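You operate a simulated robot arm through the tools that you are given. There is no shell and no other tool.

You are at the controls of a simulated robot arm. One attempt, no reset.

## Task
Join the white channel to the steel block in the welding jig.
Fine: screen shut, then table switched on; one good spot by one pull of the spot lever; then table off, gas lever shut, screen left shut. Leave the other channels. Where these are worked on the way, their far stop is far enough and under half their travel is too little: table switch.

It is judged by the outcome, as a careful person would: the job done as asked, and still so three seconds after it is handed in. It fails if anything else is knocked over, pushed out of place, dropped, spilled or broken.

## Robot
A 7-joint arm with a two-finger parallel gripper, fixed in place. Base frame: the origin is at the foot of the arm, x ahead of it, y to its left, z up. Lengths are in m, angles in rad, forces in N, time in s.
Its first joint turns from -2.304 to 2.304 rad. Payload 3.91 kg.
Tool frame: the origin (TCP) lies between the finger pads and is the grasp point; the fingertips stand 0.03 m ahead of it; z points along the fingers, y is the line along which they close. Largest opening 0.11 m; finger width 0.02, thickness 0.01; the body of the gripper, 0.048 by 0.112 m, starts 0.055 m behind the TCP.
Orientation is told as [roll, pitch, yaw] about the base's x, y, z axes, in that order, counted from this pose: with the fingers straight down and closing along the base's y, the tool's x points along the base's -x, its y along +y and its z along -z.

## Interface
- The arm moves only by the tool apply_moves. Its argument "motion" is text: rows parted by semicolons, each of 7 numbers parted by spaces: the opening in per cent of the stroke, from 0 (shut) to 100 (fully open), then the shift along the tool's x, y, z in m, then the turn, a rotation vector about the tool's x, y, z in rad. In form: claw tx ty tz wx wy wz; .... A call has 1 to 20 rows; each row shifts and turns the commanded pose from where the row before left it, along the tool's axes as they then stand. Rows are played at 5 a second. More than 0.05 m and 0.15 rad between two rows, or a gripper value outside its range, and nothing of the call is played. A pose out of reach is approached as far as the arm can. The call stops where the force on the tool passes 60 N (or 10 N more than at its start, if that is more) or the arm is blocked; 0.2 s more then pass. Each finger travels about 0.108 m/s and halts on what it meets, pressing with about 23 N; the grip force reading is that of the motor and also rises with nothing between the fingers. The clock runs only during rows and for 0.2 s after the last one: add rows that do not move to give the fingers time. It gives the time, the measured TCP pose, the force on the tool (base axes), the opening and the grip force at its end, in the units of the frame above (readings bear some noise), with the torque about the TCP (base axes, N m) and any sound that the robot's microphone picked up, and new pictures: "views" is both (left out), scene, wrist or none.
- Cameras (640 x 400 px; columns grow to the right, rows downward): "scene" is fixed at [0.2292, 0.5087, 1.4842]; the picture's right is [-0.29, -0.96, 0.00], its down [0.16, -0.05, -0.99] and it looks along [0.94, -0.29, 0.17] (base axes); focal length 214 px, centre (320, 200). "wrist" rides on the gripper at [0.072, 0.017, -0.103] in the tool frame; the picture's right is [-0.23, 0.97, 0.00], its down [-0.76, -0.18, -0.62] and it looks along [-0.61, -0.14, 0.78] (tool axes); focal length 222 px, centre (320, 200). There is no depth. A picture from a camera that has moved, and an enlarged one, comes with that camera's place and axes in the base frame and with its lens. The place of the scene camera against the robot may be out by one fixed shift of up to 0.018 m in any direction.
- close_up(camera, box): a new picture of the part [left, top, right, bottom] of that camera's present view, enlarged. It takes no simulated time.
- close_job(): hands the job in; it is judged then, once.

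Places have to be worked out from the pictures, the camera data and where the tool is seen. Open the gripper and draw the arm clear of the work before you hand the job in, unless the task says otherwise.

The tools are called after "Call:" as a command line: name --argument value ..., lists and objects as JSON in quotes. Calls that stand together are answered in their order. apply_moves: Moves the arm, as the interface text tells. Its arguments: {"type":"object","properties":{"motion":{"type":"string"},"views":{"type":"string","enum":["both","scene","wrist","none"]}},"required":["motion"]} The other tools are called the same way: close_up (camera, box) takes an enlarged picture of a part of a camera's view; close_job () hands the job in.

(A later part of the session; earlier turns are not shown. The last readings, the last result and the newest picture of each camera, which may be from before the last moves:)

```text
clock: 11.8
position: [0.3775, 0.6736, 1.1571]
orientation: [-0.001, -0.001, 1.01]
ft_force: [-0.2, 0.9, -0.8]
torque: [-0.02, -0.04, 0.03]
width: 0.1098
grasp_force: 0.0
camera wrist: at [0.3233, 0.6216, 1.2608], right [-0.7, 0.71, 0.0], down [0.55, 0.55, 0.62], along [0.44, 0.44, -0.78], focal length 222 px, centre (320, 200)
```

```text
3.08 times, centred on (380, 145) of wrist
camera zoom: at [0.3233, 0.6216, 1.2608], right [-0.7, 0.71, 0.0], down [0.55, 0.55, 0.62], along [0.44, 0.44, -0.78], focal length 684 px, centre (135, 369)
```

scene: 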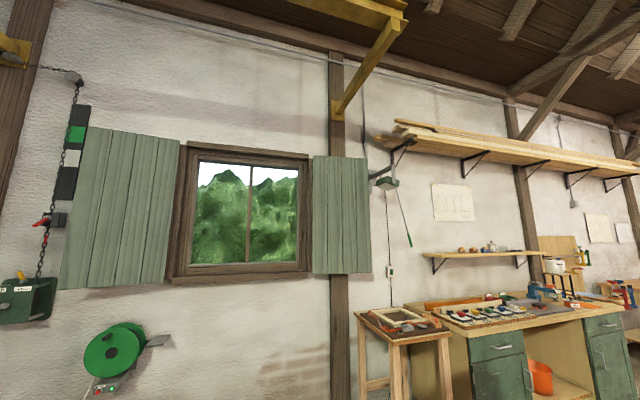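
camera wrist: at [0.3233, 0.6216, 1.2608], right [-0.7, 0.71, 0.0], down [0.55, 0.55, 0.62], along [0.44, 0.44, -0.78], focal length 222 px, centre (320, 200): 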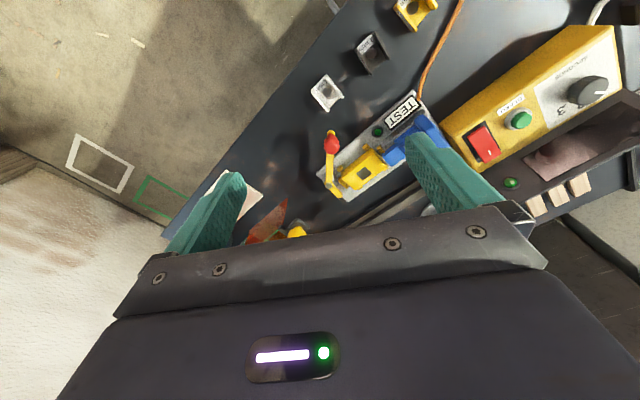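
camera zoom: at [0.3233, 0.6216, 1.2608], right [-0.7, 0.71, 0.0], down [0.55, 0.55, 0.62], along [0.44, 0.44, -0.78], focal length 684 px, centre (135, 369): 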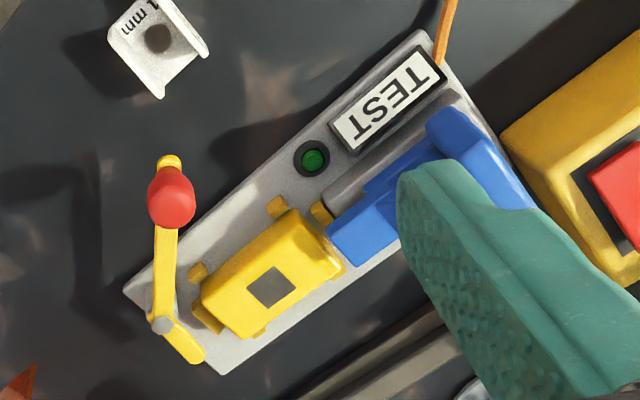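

The channels lie web-down with flanges up, each with a centre hole. The red-handled copper/brass device at (0.1, 0.71) could be a knife-type table switch; I'll go look at it, the yellow plate and gas valve from closer.

Call:
apply_moves --motion "100 0.0266 0.0423 0 0 0 0; 100 0.0266 0.0423 0 0 0 0; 100 0.0266 0.0423 0 0 0 0; 100 0.0266 0.0423 0 0 0 0; 100 0.0266 0.0423 0 0 0 0; 100 0 0 0 0 0 -0.14; 100 0 0 0 0 0 -0.14; 100 0 0 0 0 0 -0.14; 100 0 0 0 0 0 -0.14; 100 0 0 0 0 0 -0.14" --views "wrist"

```text
clock: 14.0
position: [0.1271, 0.6737, 1.1579]
orientation: [-0.002, 0.001, 1.713]
ft_force: [0.7, 0.3, -0.5]
torque: [-0.01, 0.0, -0.02]
width: 0.1099
grasp_force: 0.0
camera wrist: at [0.1206, 0.6, 1.2619], right [-1.0, 0.09, 0.0], down [0.07, 0.78, 0.62], along [0.06, 0.62, -0.78], focal length 222 px, centre (320, 200)
```

wrist: 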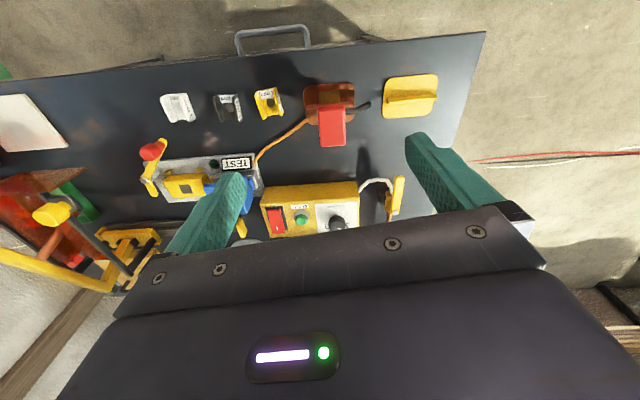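

Call:
close_up --camera "wrist" --box '[285, 65, 395, 155]'

Call:
close_up --camera "wrist" --box '[370, 65, 450, 130]'

Call:
close_up --camera "wrist" --box '[250, 165, 430, 245]'

Call:
close_up --camera "wrist" --box '[0, 160, 200, 300]'

Call:
close_up --camera "wrist" --box '[130, 130, 270, 220]'

```text
4.44 times, centred on (340, 110) of wrist
camera zoom: at [0.1206, 0.6, 1.2619], right [-1.0, 0.09, 0.0], down [0.07, 0.78, 0.62], along [0.06, 0.62, -0.78], focal length 987 px, centre (231, 600)
```

zoom: 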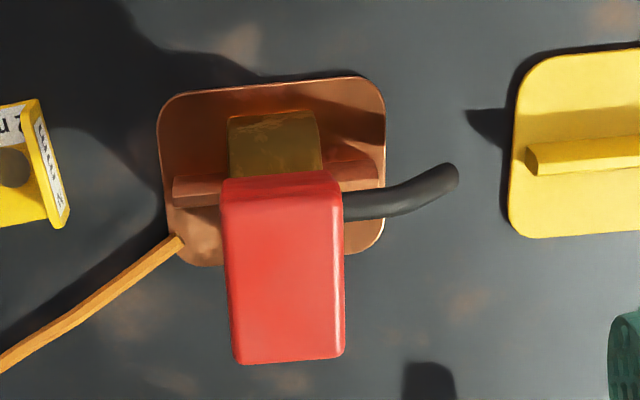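

```text
6.15 times, centred on (410, 98) of wrist
camera zoom: at [0.1206, 0.6, 1.2619], right [-1.0, 0.09, 0.0], down [0.07, 0.78, 0.62], along [0.06, 0.62, -0.78], focal length 1367 px, centre (-234, 831)
```

zoom: 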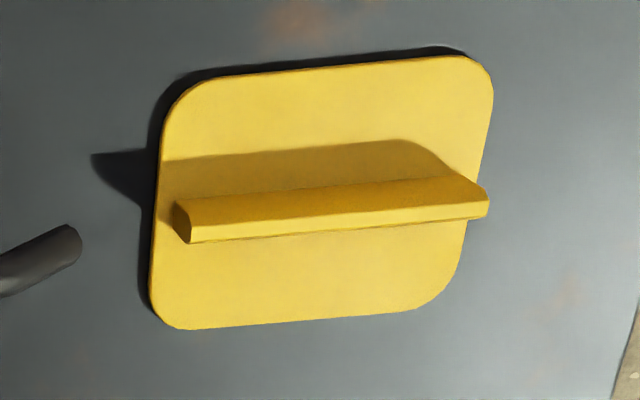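

```text
3.56 times, centred on (340, 205) of wrist
camera zoom: at [0.1206, 0.6, 1.2619], right [-1.0, 0.09, 0.0], down [0.07, 0.78, 0.62], along [0.06, 0.62, -0.78], focal length 790 px, centre (249, 182)
```

zoom: 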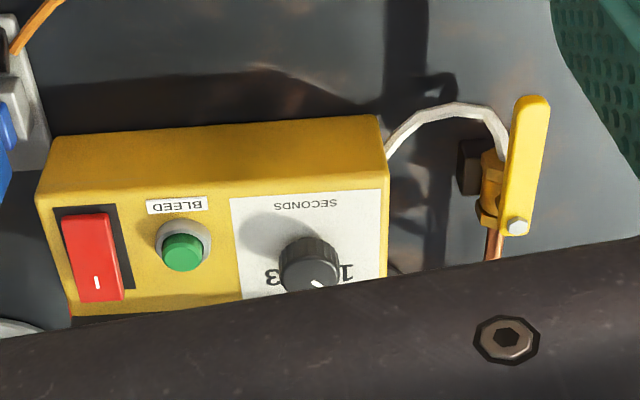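

```text
2.86 times, centred on (100, 230) of wrist
camera zoom: at [0.1206, 0.6, 1.2619], right [-1.0, 0.09, 0.0], down [0.07, 0.78, 0.62], along [0.06, 0.62, -0.78], focal length 635 px, centre (949, 114)
```

zoom: 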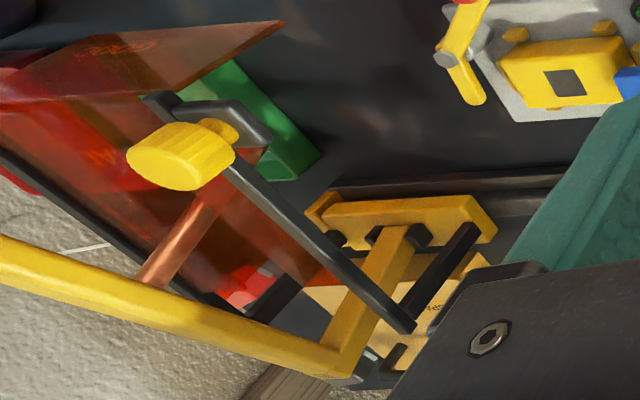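

```text
4.44 times, centred on (200, 175) of wrist
camera zoom: at [0.1206, 0.6, 1.2619], right [-1.0, 0.09, 0.0], down [0.07, 0.78, 0.62], along [0.06, 0.62, -0.78], focal length 987 px, centre (853, 311)
```

zoom: 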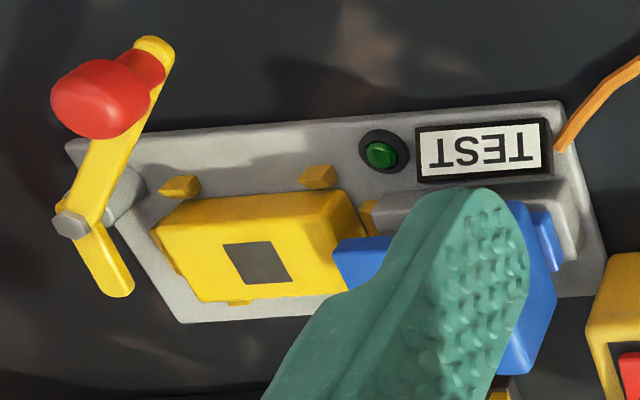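

The red clamp sits on a copper plate (earth), and the yellow lever in line with the gas pipe looks open with the gauge near 5 bar. I'll tilt up again here to read the SECONDS knob, gauge and rocker clearly.

Call:
apply_moves --motion "100 0 0 0 0 -0.14 0; 100 0 0 0 0 -0.14 0; 100 0 0 0 0 -0.14 0; 100 0.02 0 0.03 0 0 0; 100 0.02 0 0.03 0 0 0" --views "wrist"

```text
clock: 15.2
position: [0.1287, 0.6612, 1.0883]
orientation: [-0.002, -0.421, 1.71]
ft_force: [0.0, -0.9, 0.5]
torque: [0.0, 0.01, 0.0]
width: 0.1101
grasp_force: 0.1
camera wrist: at [0.1267, 0.5523, 1.1531], right [-0.99, 0.07, 0.09], down [0.11, 0.46, 0.88], along [0.02, 0.88, -0.47], focal length 222 px, centre (320, 200)
```

wrist: 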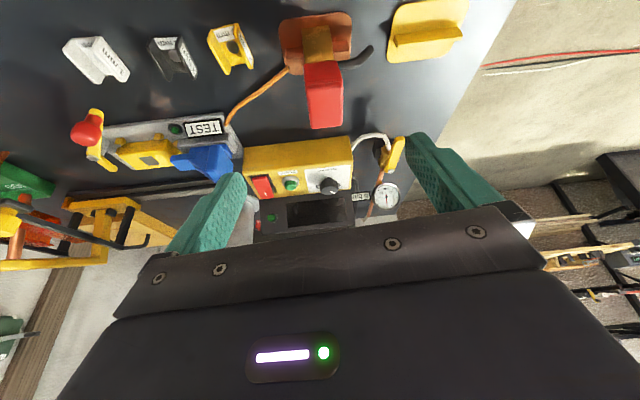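

Call:
close_up --camera "wrist" --box '[290, 145, 420, 225]'

Call:
close_up --camera "wrist" --box '[235, 135, 365, 235]'

Call:
close_up --camera "wrist" --box '[60, 100, 250, 200]'

Call:
close_up --camera "wrist" --box '[0, 140, 180, 280]'

Call:
close_up --camera "wrist" --box '[270, 0, 390, 140]'

```text
4.92 times, centred on (355, 185) of wrist
camera zoom: at [0.1267, 0.5523, 1.1531], right [-0.99, 0.07, 0.09], down [0.11, 0.46, 0.88], along [0.02, 0.88, -0.47], focal length 1094 px, centre (148, 274)
```

zoom: 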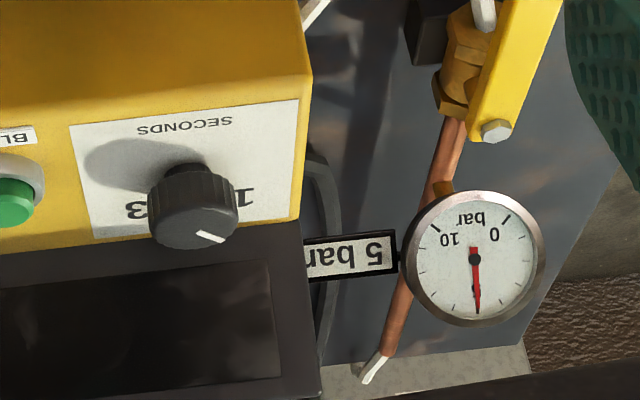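

```text
4.00 times, centred on (300, 185) of wrist
camera zoom: at [0.1267, 0.5523, 1.1531], right [-0.99, 0.07, 0.09], down [0.11, 0.46, 0.88], along [0.02, 0.88, -0.47], focal length 888 px, centre (400, 260)
```

zoom: 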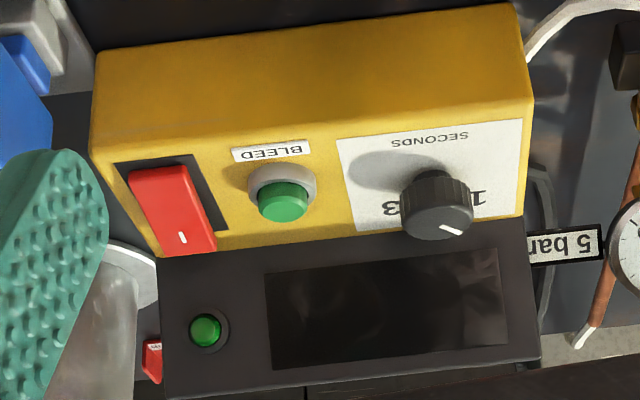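

```text
3.37 times, centred on (155, 150) of wrist
camera zoom: at [0.1267, 0.5523, 1.1531], right [-0.99, 0.07, 0.09], down [0.11, 0.46, 0.88], along [0.02, 0.88, -0.47], focal length 748 px, centre (876, 368)
```

zoom: 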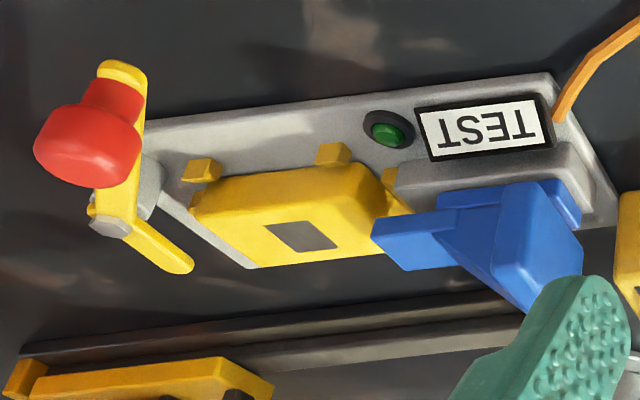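

```text
2.86 times, centred on (90, 210) of wrist
camera zoom: at [0.1267, 0.5523, 1.1531], right [-0.99, 0.07, 0.09], down [0.11, 0.46, 0.88], along [0.02, 0.88, -0.47], focal length 635 px, centre (977, 171)
```

zoom: 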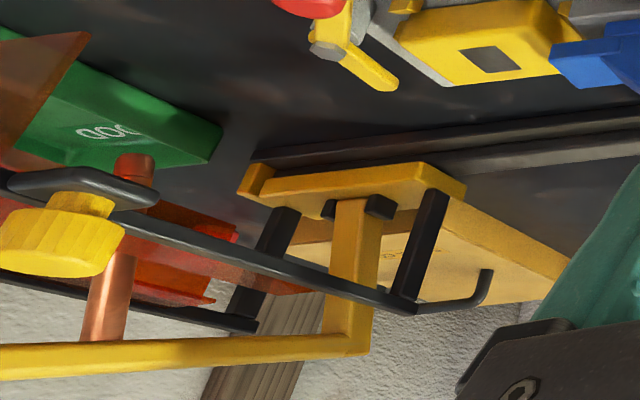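

```text
2.86 times, centred on (330, 70) of wrist
camera zoom: at [0.1267, 0.5523, 1.1531], right [-0.99, 0.07, 0.09], down [0.11, 0.46, 0.88], along [0.02, 0.88, -0.47], focal length 635 px, centre (291, 571)
```

zoom: 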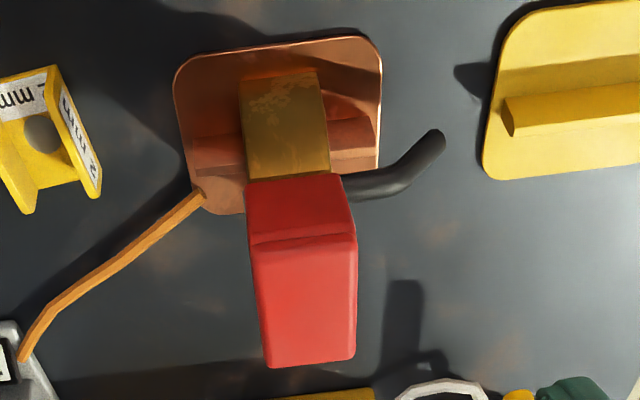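

The gauge needle is at 5 bar and the gas lever lies along the pipe (open). The SECONDS knob needs an overhead look, so I'll level the tool and move over the yellow box.

Call:
apply_moves --motion "100 0 0 -0.03 0 0.14 0; 100 0 0 -0.03 0 0.14 0; 100 0 0 -0.02 0 0.14 0; 100 -0.0396 -0.0056 -0.006 0 0 0; 100 -0.0396 -0.0056 -0.006 0 0 0; 100 -0.0396 -0.0056 -0.006 0 0 0; 100 -0.0396 -0.0056 -0.006 0 0 0" --views "wrist"

```text
clock: 16.8
position: [0.131, 0.7981, 1.1899]
orientation: [-0.002, 0.0, 1.71]
ft_force: [0.4, -0.9, 1.4]
torque: [0.01, 0.03, 0.0]
width: 0.1101
grasp_force: 0.0
camera wrist: at [0.1239, 0.7252, 1.294], right [-1.0, 0.09, 0.0], down [0.07, 0.78, 0.62], along [0.06, 0.62, -0.78], focal length 222 px, centre (320, 200)
```

wrist: 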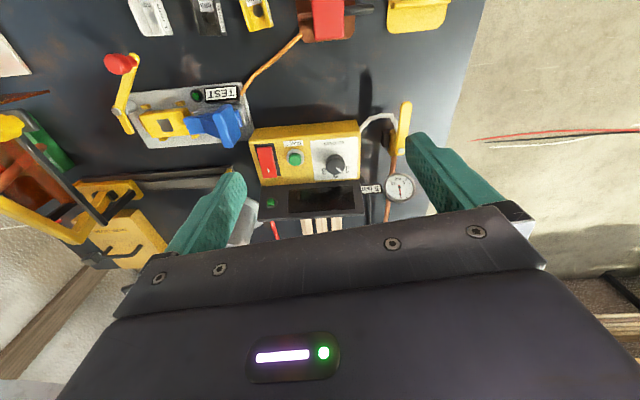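

Call:
close_up --camera "wrist" --box '[245, 115, 365, 220]'

Call:
close_up --camera "wrist" --box '[305, 130, 365, 190]'

Call:
close_up --camera "wrist" --box '[355, 90, 425, 215]'

Call:
close_up --camera "wrist" --box '[0, 90, 180, 280]'

Call:
close_up --camera "wrist" --box '[100, 40, 250, 160]'

```text
3.81 times, centred on (305, 168) of wrist
camera zoom: at [0.1239, 0.7252, 1.294], right [-1.0, 0.09, 0.0], down [0.07, 0.78, 0.62], along [0.06, 0.62, -0.78], focal length 846 px, centre (377, 324)
```

zoom: 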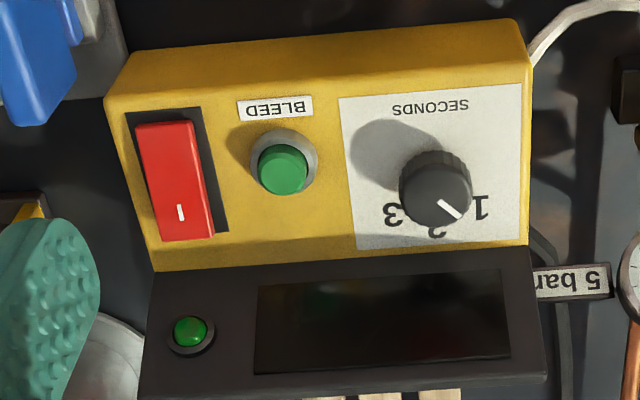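

```text
6.67 times, centred on (335, 160) of wrist
camera zoom: at [0.1239, 0.7252, 1.294], right [-1.0, 0.09, 0.0], down [0.07, 0.78, 0.62], along [0.06, 0.62, -0.78], focal length 1481 px, centre (220, 467)
```

zoom: 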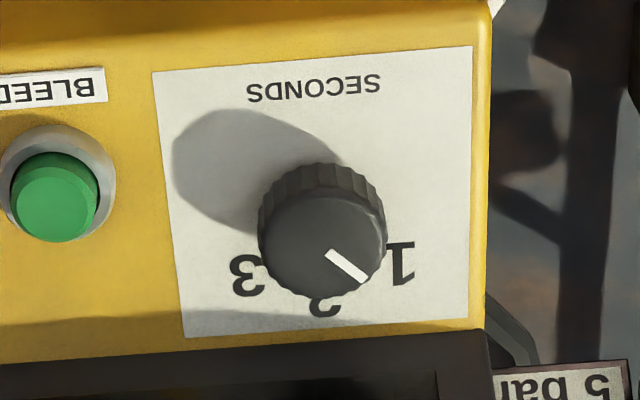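

```text
3.20 times, centred on (390, 152) of wrist
camera zoom: at [0.1239, 0.7252, 1.294], right [-1.0, 0.09, 0.0], down [0.07, 0.78, 0.62], along [0.06, 0.62, -0.78], focal length 711 px, centre (96, 352)
```

zoom: 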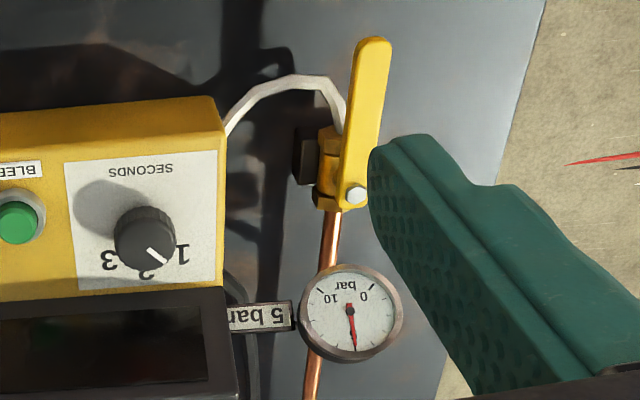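

```text
2.11 times, centred on (90, 185) of wrist
camera zoom: at [0.1239, 0.7252, 1.294], right [-1.0, 0.09, 0.0], down [0.07, 0.78, 0.62], along [0.06, 0.62, -0.78], focal length 468 px, centre (804, 232)
```

zoom: 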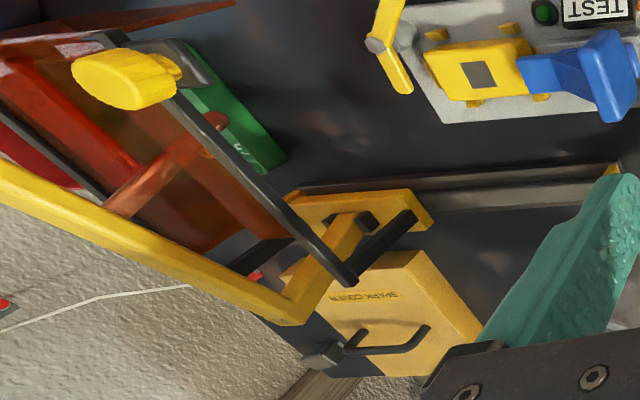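

```text
3.33 times, centred on (175, 100) of wrist
camera zoom: at [0.1239, 0.7252, 1.294], right [-1.0, 0.09, 0.0], down [0.07, 0.78, 0.62], along [0.06, 0.62, -0.78], focal length 740 px, centre (803, 533)
```

zoom: 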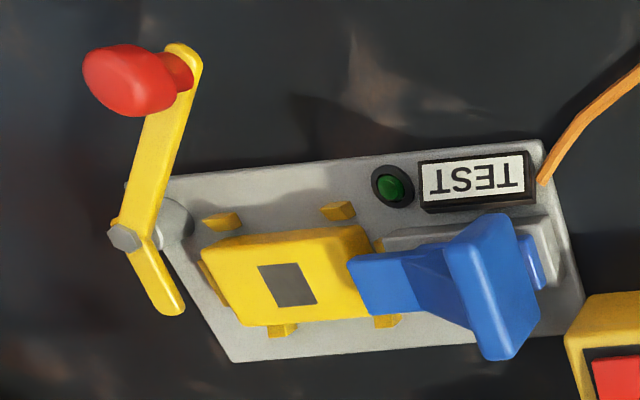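

The knob pointer is on "1", matching the 1 mm white channel, and the gas is open at 5 bar. By triangulation the jig's bare square is near (0.429, 0.851, 0.878), and the electrode over the rail is at y≈0.846, so the gun slides along to the jig. I'll take a low side view to see the jig's heights.

Call:
apply_moves --motion "100 0.041 -0.0185 0 0 0 0; 100 0.041 -0.0185 0 0 0 0; 100 0.041 -0.0185 0 0 0 0; 100 0.041 -0.0185 0 0 0 0; 100 0.041 -0.0185 0 0 0 0; 100 0 0 0 0 0 0.127; 100 0 0 0 0 0 0.127; 100 0 0 0 0 0 0.127; 100 0 0 0.035 0 -0.14 0; 100 0 0 0.035 0 -0.14 0; 100 0 0 0.035 0 -0.14 0; 100 0.02 0 0.035 0 0 0; 100 0.02 0 0.035 0 0 0" --views "wrist"

```text
clock: 19.6
position: [0.2549, 0.6135, 1.0042]
orientation: [-0.004, -0.421, 1.33]
ft_force: [-0.5, -0.1, -0.1]
torque: [-0.01, 0.0, -0.03]
width: 0.11
grasp_force: 0.1
camera wrist: at [0.2125, 0.5127, 1.0697], right [-0.9, 0.43, 0.09], down [0.28, 0.39, 0.88], along [0.35, 0.81, -0.47], focal length 222 px, centre (320, 200)
```

wrist: 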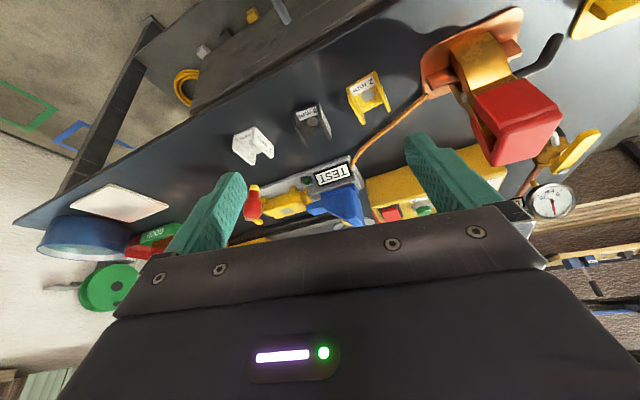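

Call:
close_up --camera "wrist" --box '[235, 150, 375, 240]'

Call:
close_up --camera "wrist" --box '[250, 175, 320, 230]'

Call:
close_up --camera "wrist" --box '[215, 70, 405, 180]'

Call:
close_up --camera "wrist" --box '[410, 10, 610, 230]'

```text
4.44 times, centred on (305, 195) of wrist
camera zoom: at [0.2125, 0.5127, 1.0697], right [-0.9, 0.43, 0.09], down [0.28, 0.39, 0.88], along [0.35, 0.81, -0.47], focal length 987 px, centre (387, 222)
```

zoom: 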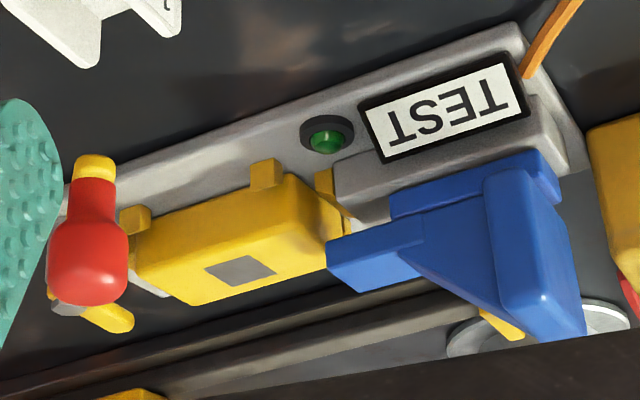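

```text
7.27 times, centred on (285, 202) of wrist
camera zoom: at [0.2125, 0.5127, 1.0697], right [-0.9, 0.43, 0.09], down [0.28, 0.39, 0.88], along [0.35, 0.81, -0.47], focal length 1615 px, centre (574, 182)
```

zoom: 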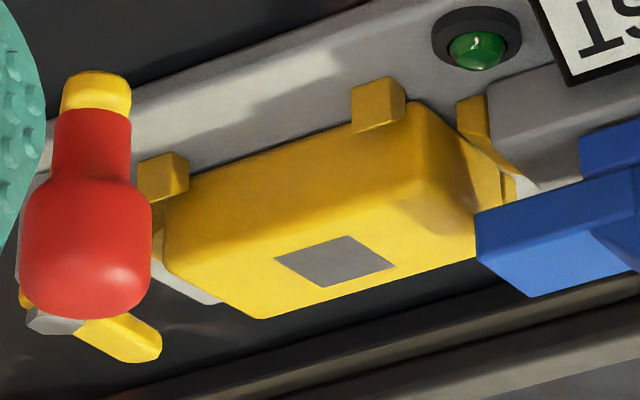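

```text
3.37 times, centred on (310, 125) of wrist
camera zoom: at [0.2125, 0.5127, 1.0697], right [-0.9, 0.43, 0.09], down [0.28, 0.39, 0.88], along [0.35, 0.81, -0.47], focal length 748 px, centre (354, 453)
```

zoom: 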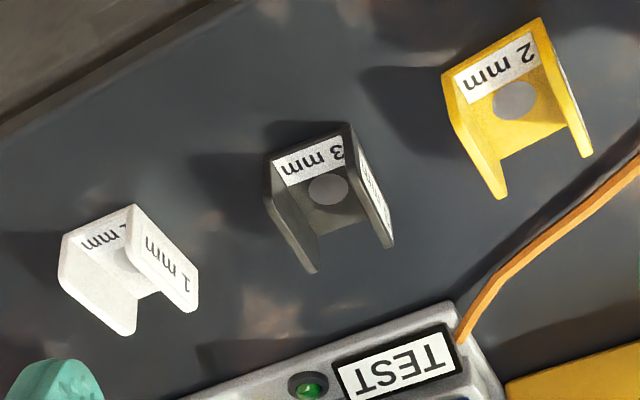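

```text
1.82 times, centred on (510, 120) of wrist
camera zoom: at [0.2125, 0.5127, 1.0697], right [-0.9, 0.43, 0.09], down [0.28, 0.39, 0.88], along [0.35, 0.81, -0.47], focal length 404 px, centre (-26, 346)
```

zoom: 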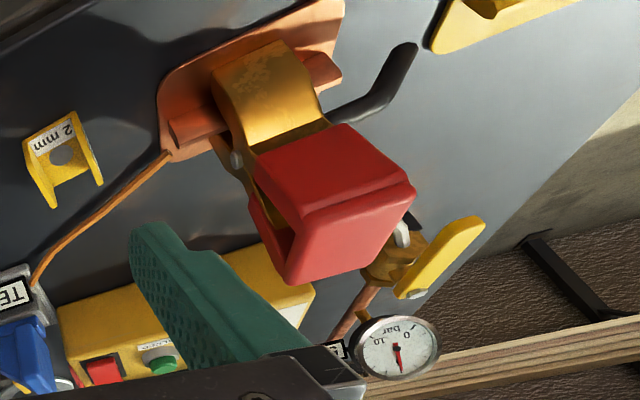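

The jig block's top is at about z=0.877 and the channels are about 35 mm wide with flanges running along y. I'll put the tool vertical with the fingers closing along x, directly above the white channel.

Call:
apply_moves --motion "100 0 0 0 0 0.14 0; 100 0 0 0 0 0.14 0; 100 0 0 0 0 0.141 0; 100 0 0 0 0 0 -0.12; 100 0 0 0 0 0 -0.121; 100 -0.0275 -0.041 0 0 0 0; 100 -0.0275 -0.041 0 0 0 0; 100 -0.0275 -0.041 0 0 0 0; 100 0 0 0 0 0 0" --views "wrist"

```text
clock: 21.6
position: [0.3749, 0.6951, 1.0053]
orientation: [-0.002, 0.002, 1.572]
ft_force: [-0.1, 0.3, 0.2]
torque: [0.01, 0.02, -0.02]
width: 0.1102
grasp_force: 0.1
camera wrist: at [0.3579, 0.6236, 1.1088], right [-0.97, 0.23, 0.0], down [0.18, 0.76, 0.62], along [0.14, 0.61, -0.78], focal length 222 px, centre (320, 200)
```

wrist: 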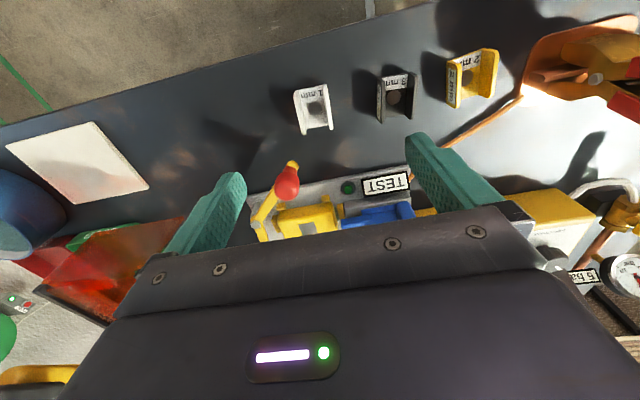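

Call:
close_up --camera "wrist" --box '[280, 70, 360, 150]'

Call:
close_up --camera "wrist" --box '[240, 150, 420, 250]'

```text
5.00 times, centred on (320, 110) of wrist
camera zoom: at [0.3579, 0.6236, 1.1088], right [-0.97, 0.23, 0.0], down [0.18, 0.76, 0.62], along [0.14, 0.61, -0.78], focal length 1111 px, centre (320, 650)
```

zoom: 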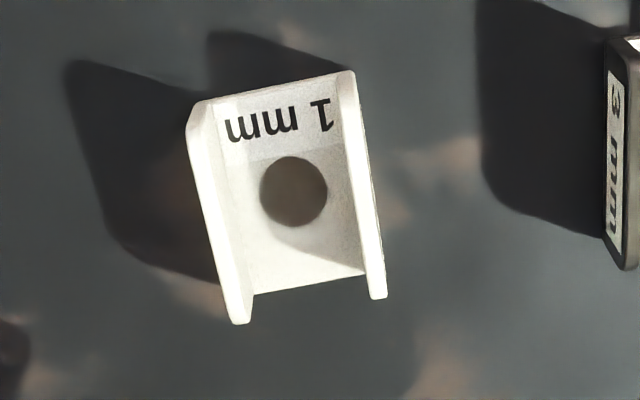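

```text
3.56 times, centred on (330, 200) of wrist
camera zoom: at [0.3579, 0.6236, 1.1088], right [-0.97, 0.23, 0.0], down [0.18, 0.76, 0.62], along [0.14, 0.61, -0.78], focal length 790 px, centre (284, 200)
```

zoom: 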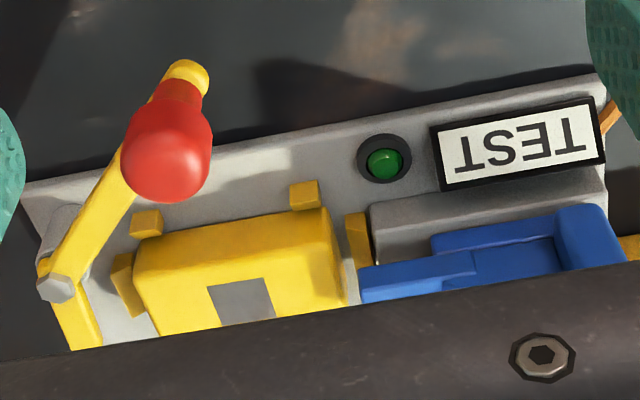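

The white channel's hole is at about (0.381, 0.695), its flanges about 5° off the y axis. I'll narrow the fingers to ~60 mm to clear the 3 mm channel, align the yaw, and descend partway for a check.

Call:
apply_moves --motion "55 0.001 -0.003 0.0 0 0 0.08; 55 0.001 -0.002 0.03 0 0 0; 55 0 0 0.03 0 0 0; 55 0 0 0.015 0 0 0" --views "wrist"

```text
clock: 22.6
position: [0.3808, 0.6946, 0.9293]
orientation: [-0.002, 0.0, 1.491]
ft_force: [-1.3, 0.4, 0.2]
torque: [-0.01, 0.02, 0.0]
width: 0.0606
grasp_force: 0.1
camera wrist: at [0.3575, 0.6251, 1.033], right [-0.95, 0.3, 0.0], down [0.24, 0.75, 0.62], along [0.19, 0.59, -0.78], focal length 222 px, centre (320, 200)
```

wrist: 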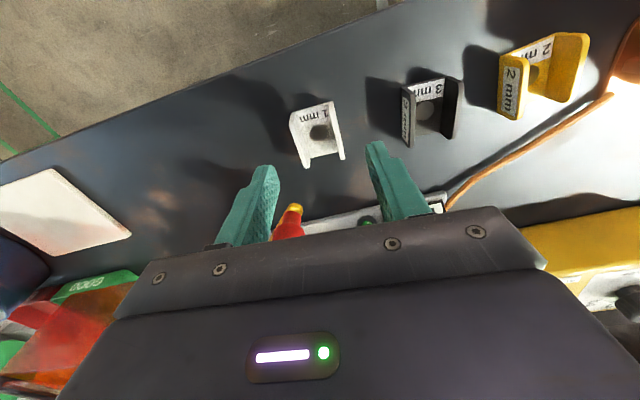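

The channel sits centred between the fingers (hole at pixel 319,132 against a predicted 320,135). I'll descend the remaining 40 mm and close on the flanges.

Call:
apply_moves --motion "55 0 0 0.021 0 0 0; 55 0 0 0.02 0 0 0; 55 0 0 0 0 0 0; 30 0 0 0 0 0 0; 20 0 0 0 0 0 0; 20 0 0 0 0 0 0; 20 0 0 0 0 0 0" --views "wrist"

```text
clock: 24.2
position: [0.3811, 0.6954, 0.8884]
orientation: [-0.002, 0.001, 1.489]
ft_force: [0.3, 0.4, -0.6]
torque: [-0.01, -0.04, 0.01]
width: 0.0351
grasp_force: 22.7
camera wrist: at [0.359, 0.6255, 0.9921], right [-0.95, 0.3, 0.0], down [0.24, 0.75, 0.62], along [0.19, 0.59, -0.78], focal length 222 px, centre (320, 200)
```

wrist: 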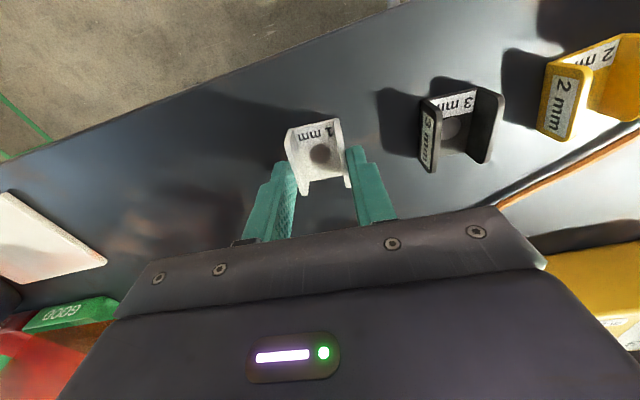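

The grip is firm at 35.1 mm with 22.7 N. I'll lift straight up well above the lever ball before traversing.

Call:
apply_moves --motion "20 0 0 -0.02 0 0 0; 20 0 0 -0.04 0 0 0; 20 0 0 -0.04 0 0 0; 20 0 0 -0.04 0 0 0; 20 0 0 0 0 0 0" --views "wrist"

```text
clock: 25.4
position: [0.3818, 0.694, 1.0285]
orientation: [0.0, 0.003, 1.49]
ft_force: [-0.4, 0.0, -0.1]
torque: [0.0, 0.04, -0.05]
width: 0.0218
grasp_force: 0.0
camera wrist: at [0.3588, 0.6247, 1.1334], right [-0.95, 0.3, 0.0], down [0.24, 0.75, 0.62], along [0.19, 0.59, -0.78], focal length 222 px, centre (320, 200)
```

wrist: 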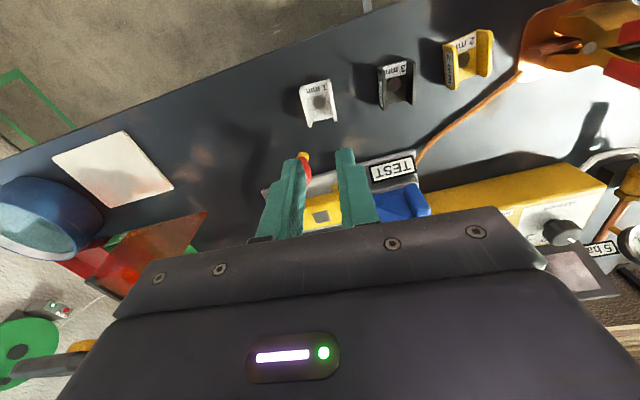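

The channel slipped out of the fingers on lifting and stayed on the table. I'll zoom to check how it lies now.

Call:
close_up --camera "wrist" --box '[280, 60, 360, 140]'

Call:
close_up --camera "wrist" --box '[260, 50, 500, 200]'

Call:
close_up --camera "wrist" --box '[240, 140, 440, 240]'

```text
5.00 times, centred on (320, 100) of wrist
camera zoom: at [0.3588, 0.6247, 1.1334], right [-0.95, 0.3, 0.0], down [0.24, 0.75, 0.62], along [0.19, 0.59, -0.78], focal length 1111 px, centre (320, 700)
```

zoom: 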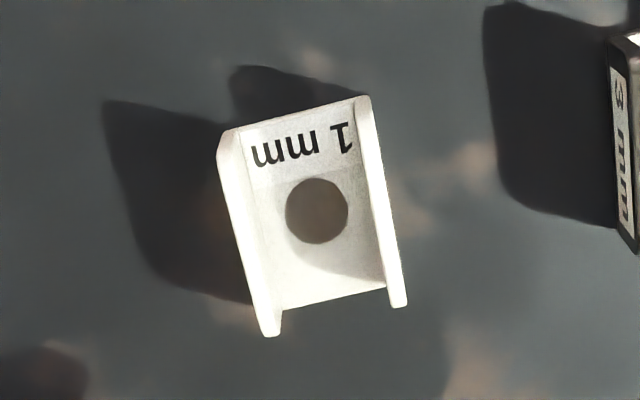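

```text
2.67 times, centred on (380, 125) of wrist
camera zoom: at [0.3588, 0.6247, 1.1334], right [-0.95, 0.3, 0.0], down [0.24, 0.75, 0.62], along [0.19, 0.59, -0.78], focal length 592 px, centre (160, 400)
```

zoom: 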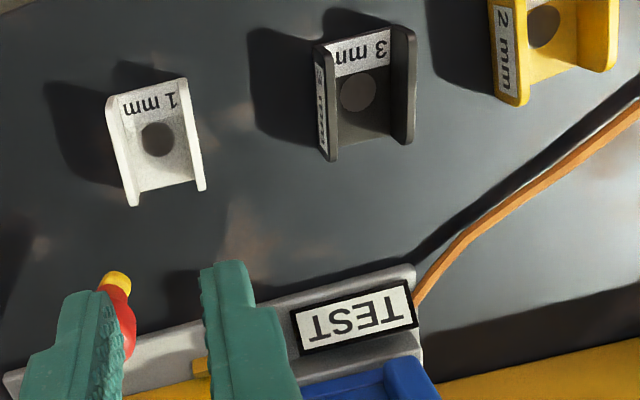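

```text
3.20 times, centred on (340, 190) of wrist
camera zoom: at [0.3588, 0.6247, 1.1334], right [-0.95, 0.3, 0.0], down [0.24, 0.75, 0.62], along [0.19, 0.59, -0.78], focal length 711 px, centre (256, 232)
```

zoom: 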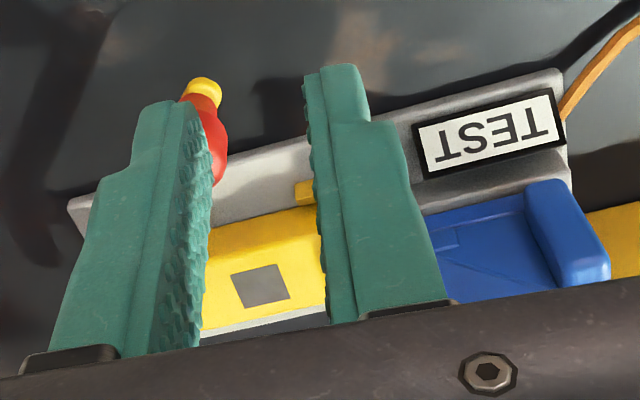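

The channel is still where it was. I'll regrip deeper with yaw refined to its 83.5° direction, then lift only a few mm while watching the force.

Call:
apply_moves --motion "55 0 0 0 0 0 0.03; 55 0 0 0.04 0 0 0; 55 0 0 0.04 0 0 0; 55 0 0 0.04 0 0 0; 55 0 0 0.018 0 0 0; 55 0 0 0.006 0 0 0; 55 0 0 0 0 0 0" --views "wrist"

Call:
apply_moves --motion "25 0 0 0 0 0 0; 0 0 0 0 0 0 0; 0 0 0 0 0 0 0; 0 0 0 0 0 0 0; 0 0 0 0 0 0 0" --views "wrist"

```text
clock: 27.0
position: [0.383, 0.6936, 0.8847]
orientation: [0.0, 0.002, 1.46]
ft_force: [-0.6, -0.6, -0.4]
torque: [0.02, 0.02, 0.01]
width: 0.0604
grasp_force: 0.0
camera wrist: at [0.3584, 0.6243, 0.9874], right [-0.94, 0.33, 0.0], down [0.26, 0.74, 0.62], along [0.21, 0.59, -0.78], focal length 222 px, centre (320, 200)
```

wrist: 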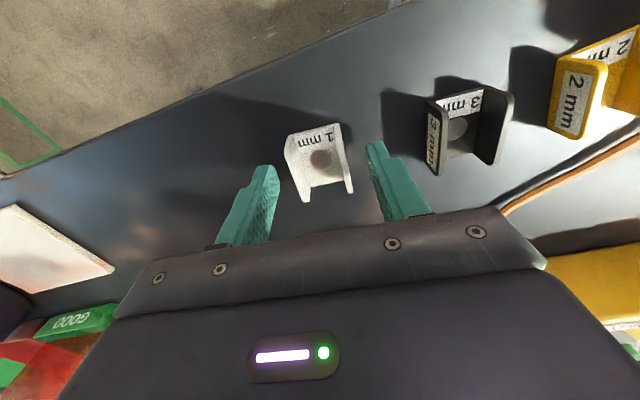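

```text
clock: 28.2
position: [0.384, 0.693, 0.8835]
orientation: [-0.002, 0.004, 1.461]
ft_force: [0.9, 0.9, -0.4]
torque: [0.0, -0.05, 0.02]
width: 0.0352
grasp_force: 22.6
camera wrist: at [0.3584, 0.6243, 0.9877], right [-0.94, 0.33, 0.0], down [0.26, 0.74, 0.62], along [0.21, 0.59, -0.78], focal length 222 px, centre (320, 200)
```

wrist: 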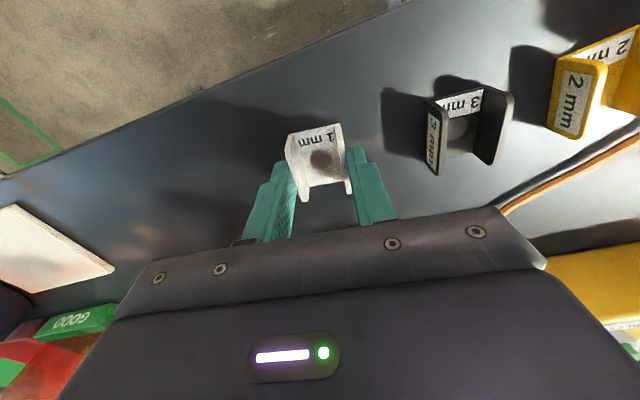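

Gripped again at 35.2 mm. I'll zoom to see how the finger pads overlap the flanges before lifting.

Call:
close_up --camera "wrist" --box '[260, 110, 380, 210]'

```text
4.00 times, centred on (320, 160) of wrist
camera zoom: at [0.3584, 0.6243, 0.9877], right [-0.94, 0.33, 0.0], down [0.26, 0.74, 0.62], along [0.21, 0.59, -0.78], focal length 888 px, centre (320, 360)
```

zoom: 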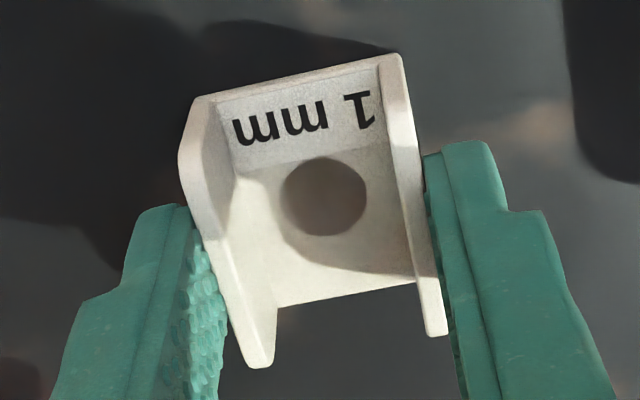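

The pads cover the middle and far half of both flanges. I'll lift 5 mm only and read the force.

Call:
apply_moves --motion "0 0 0 -0.002 0 0 0; 0 0 0 -0.003 0 0 0" --views "wrist"

```text
clock: 28.8
position: [0.3833, 0.6947, 0.8883]
orientation: [-0.001, 0.002, 1.461]
ft_force: [0.3, 0.1, -1.5]
torque: [0.01, 0.0, -0.01]
width: 0.0353
grasp_force: 23.0
camera wrist: at [0.358, 0.6255, 0.9924], right [-0.94, 0.33, 0.0], down [0.26, 0.74, 0.62], along [0.21, 0.59, -0.78], focal length 222 px, centre (320, 200)
```

wrist: 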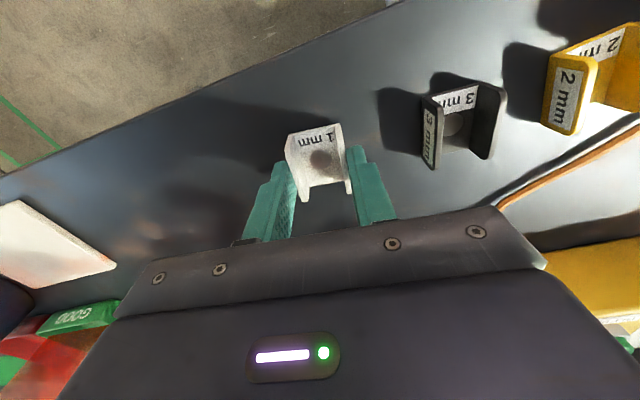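

The channel now rises with the gripper (about 1.5 N of load). I'll lift slowly in small steps.

Call:
apply_moves --motion "0 0 0 -0.005 0 0 0; 0 0 0 -0.008 0 0 0; 0 0 0 -0.01 0 0 0; 0 0 0 -0.012 0 0 0; 0 0 0 -0.012 0 0 0; 0 0 0 -0.01 0 0 0" --views "wrist"

```text
clock: 30.2
position: [0.3841, 0.6921, 0.9447]
orientation: [-0.002, 0.002, 1.461]
ft_force: [0.1, 0.3, -0.7]
torque: [0.03, 0.0, -0.01]
width: 0.035
grasp_force: 23.0
camera wrist: at [0.3586, 0.624, 1.0502], right [-0.94, 0.33, 0.0], down [0.26, 0.74, 0.62], along [0.21, 0.59, -0.78], focal length 222 px, centre (320, 200)
```

wrist: 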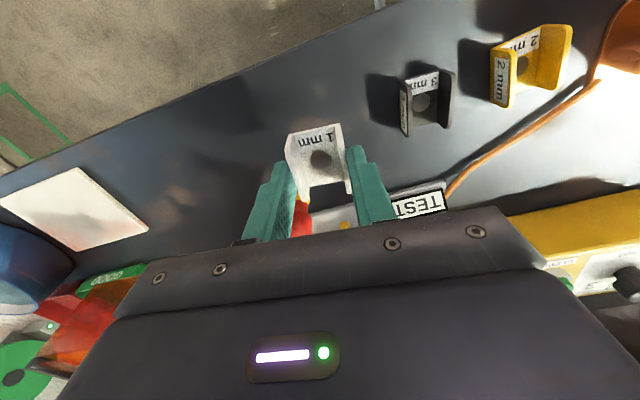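

Held securely. I'll raise to z≈1.0, square the yaw to the jig, and move over the bare square at about (0.430, 0.851).

Call:
apply_moves --motion "0 0 0 -0.015 0 0 0; 0 0 0 -0.02 0 0 0; 0 0 0 -0.02 0 0 0; 0 0 0 0 0 0 -0.055; 0 0 0 0 0 0 -0.055; 0 -0.01 -0.003 0 0 0 0; 0 -0.02 -0.006 0 0 0 0; 0 -0.022 -0.0065 0 0 0 0; 0 -0.022 -0.0065 0 0 0 0; 0 -0.022 -0.0065 0 0 0 0; 0 -0.022 -0.0065 0 0 0 0; 0 -0.02 -0.006 0 0 0 0; 0 -0.015 -0.004 0 0 0 0; 0 0 0 0 0 0 0" --views "wrist"

```text
clock: 33.2
position: [0.4291, 0.8459, 1.001]
orientation: [-0.002, 0.001, 1.571]
ft_force: [0.1, 0.3, -0.9]
torque: [-0.04, -0.04, 0.02]
width: 0.0353
grasp_force: 22.4
camera wrist: at [0.4108, 0.7752, 1.1052], right [-0.97, 0.23, 0.0], down [0.18, 0.76, 0.62], along [0.14, 0.61, -0.78], focal length 222 px, centre (320, 200)
```

wrist: 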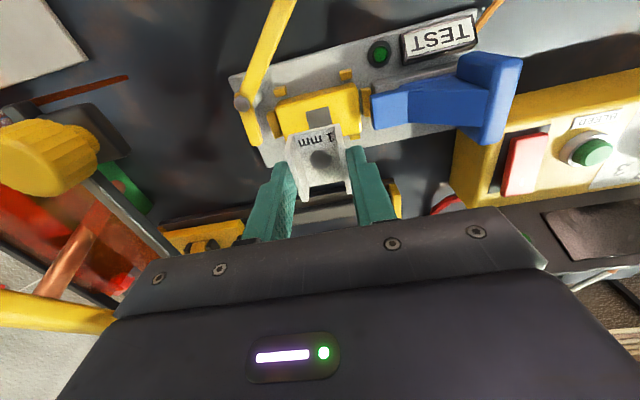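

The channel hangs above the block. I'll zoom to check alignment with the bare square.

Call:
close_up --camera "wrist" --box '[220, 60, 420, 200]'

Call:
close_up --camera "wrist" --box '[280, 75, 370, 145]'

Call:
close_up --camera "wrist" --box '[0, 60, 200, 280]'

```text
2.86 times, centred on (320, 130) of wrist
camera zoom: at [0.4108, 0.7752, 1.1052], right [-0.97, 0.23, 0.0], down [0.18, 0.76, 0.62], along [0.14, 0.61, -0.78], focal length 635 px, centre (320, 400)
```

zoom: 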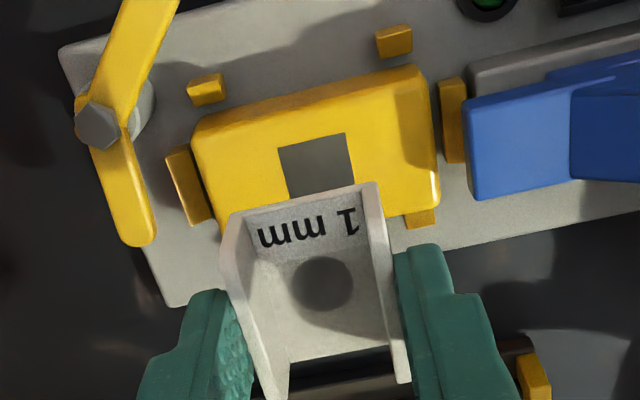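

```text
5.71 times, centred on (325, 110) of wrist
camera zoom: at [0.4108, 0.7752, 1.1052], right [-0.97, 0.23, 0.0], down [0.18, 0.76, 0.62], along [0.14, 0.61, -0.78], focal length 1269 px, centre (291, 714)
```

zoom: 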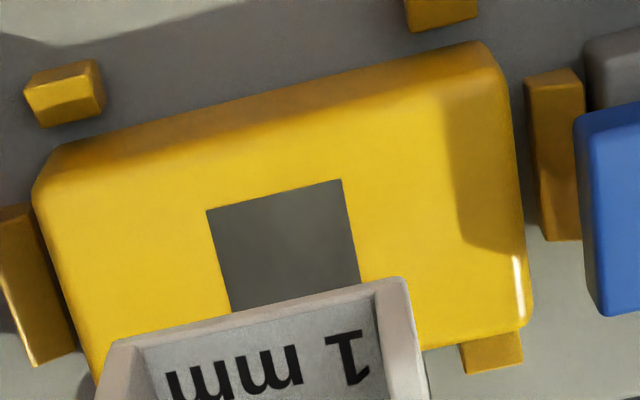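

```text
1.82 times, centred on (100, 170) of wrist
camera zoom: at [0.4108, 0.7752, 1.1052], right [-0.97, 0.23, 0.0], down [0.18, 0.76, 0.62], along [0.14, 0.61, -0.78], focal length 404 px, centre (720, 254)
```

zoom: 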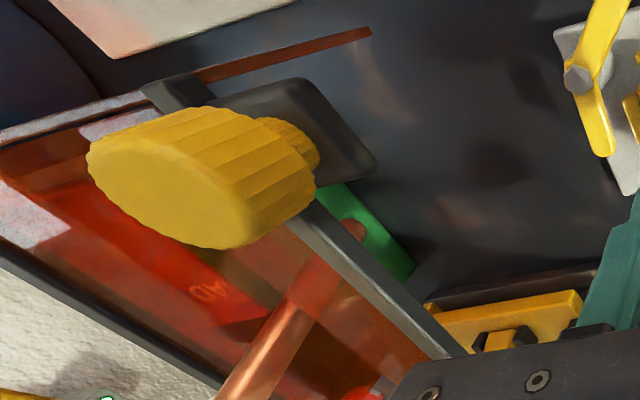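

The square's centre is at about (0.429, 0.852) and the channel hole is ~(0.427, 0.846), so I'll shift by (+2, +6) mm and lower to just above the block.

Call:
apply_moves --motion "0 -0.006 -0.002 0 0 0 0; 0 0 0 0.02 0 0 0; 0 0 0 0.02 0 0 0; 0 0 0 0.02 0 0 0; 0 0 0 0.015 0 0 0; 0 0 0 0.006 0 0 0; 0 0 0 0 0 0 0" --views "wrist"

```text
clock: 34.8
position: [0.4293, 0.8545, 0.9225]
orientation: [-0.005, -0.002, 1.571]
ft_force: [0.7, -3.2, 16.3]
torque: [-0.23, 0.03, -0.05]
width: 0.0351
grasp_force: 23.3
camera wrist: at [0.4121, 0.7817, 1.0252], right [-0.97, 0.23, 0.0], down [0.18, 0.76, 0.62], along [0.14, 0.61, -0.78], focal length 222 px, centre (320, 200)
```

wrist: 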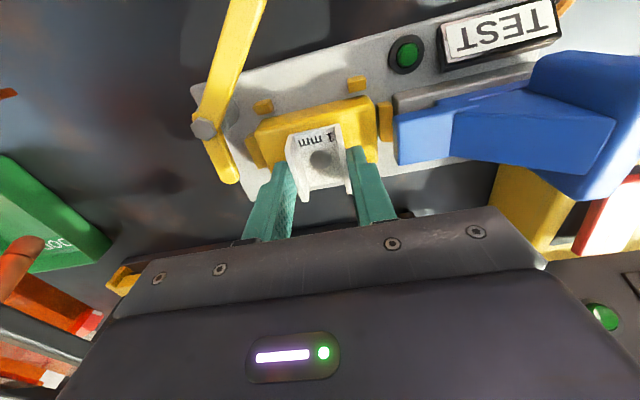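

Contact at about 16 N already at TCP z=0.9225, centred under the channel. I'll zoom in to see whether the channel is seated on the block.

Call:
close_up --camera "wrist" --box '[220, 80, 420, 220]'

Call:
close_up --camera "wrist" --box '[280, 110, 370, 210]'

```text
2.86 times, centred on (320, 150) of wrist
camera zoom: at [0.4121, 0.7817, 1.0252], right [-0.97, 0.23, 0.0], down [0.18, 0.76, 0.62], along [0.14, 0.61, -0.78], focal length 635 px, centre (320, 343)
```

zoom: 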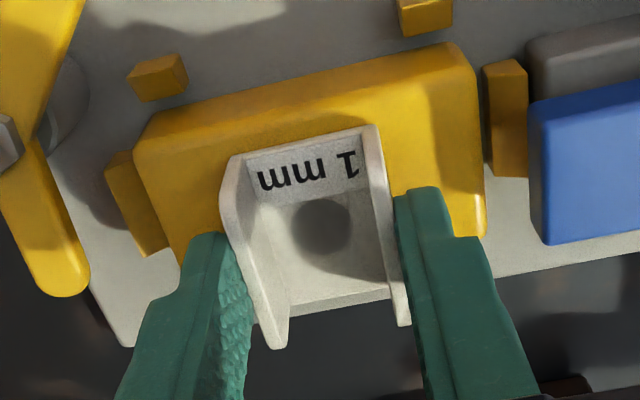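

```text
4.00 times, centred on (325, 160) of wrist
camera zoom: at [0.4121, 0.7817, 1.0252], right [-0.97, 0.23, 0.0], down [0.18, 0.76, 0.62], along [0.14, 0.61, -0.78], focal length 888 px, centre (300, 360)
```

zoom: 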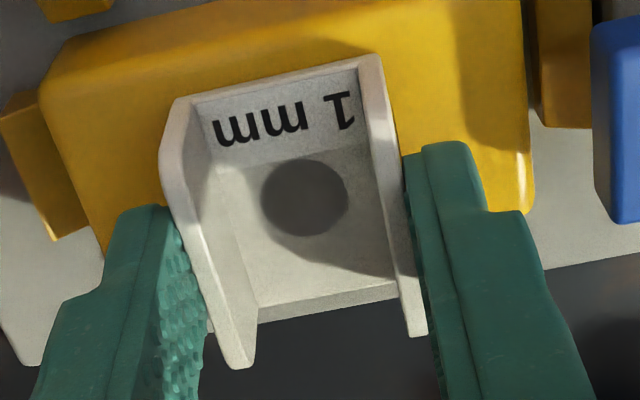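

The channel rests on the block with the hole over dark steel; depending on the exact height the hole may be 2–6 mm too far in +y. I'll ease up slightly, shift 4 mm toward -y, set down and open the fingers a little.

Call:
apply_moves --motion "0 0 0 -0.004 0 0 0; 0 0.004 0 0 0 0 0; 0 0 0 0.0025 0 0 0; 0 0 0 0 0 0 0" --views "wrist"

```text
clock: 35.8
position: [0.4302, 0.8499, 0.9225]
orientation: [0.0, 0.002, 1.571]
ft_force: [-1.2, -1.5, 4.7]
torque: [-0.07, 0.06, 0.0]
width: 0.0351
grasp_force: 22.9
camera wrist: at [0.412, 0.7776, 1.0254], right [-0.97, 0.23, 0.0], down [0.18, 0.76, 0.62], along [0.14, 0.61, -0.78], focal length 222 px, centre (320, 200)
```

wrist: 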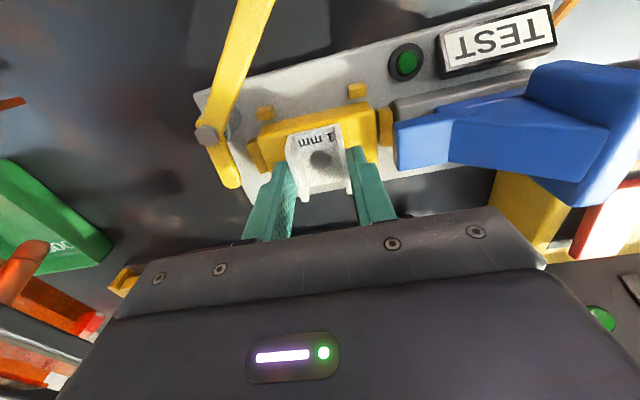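

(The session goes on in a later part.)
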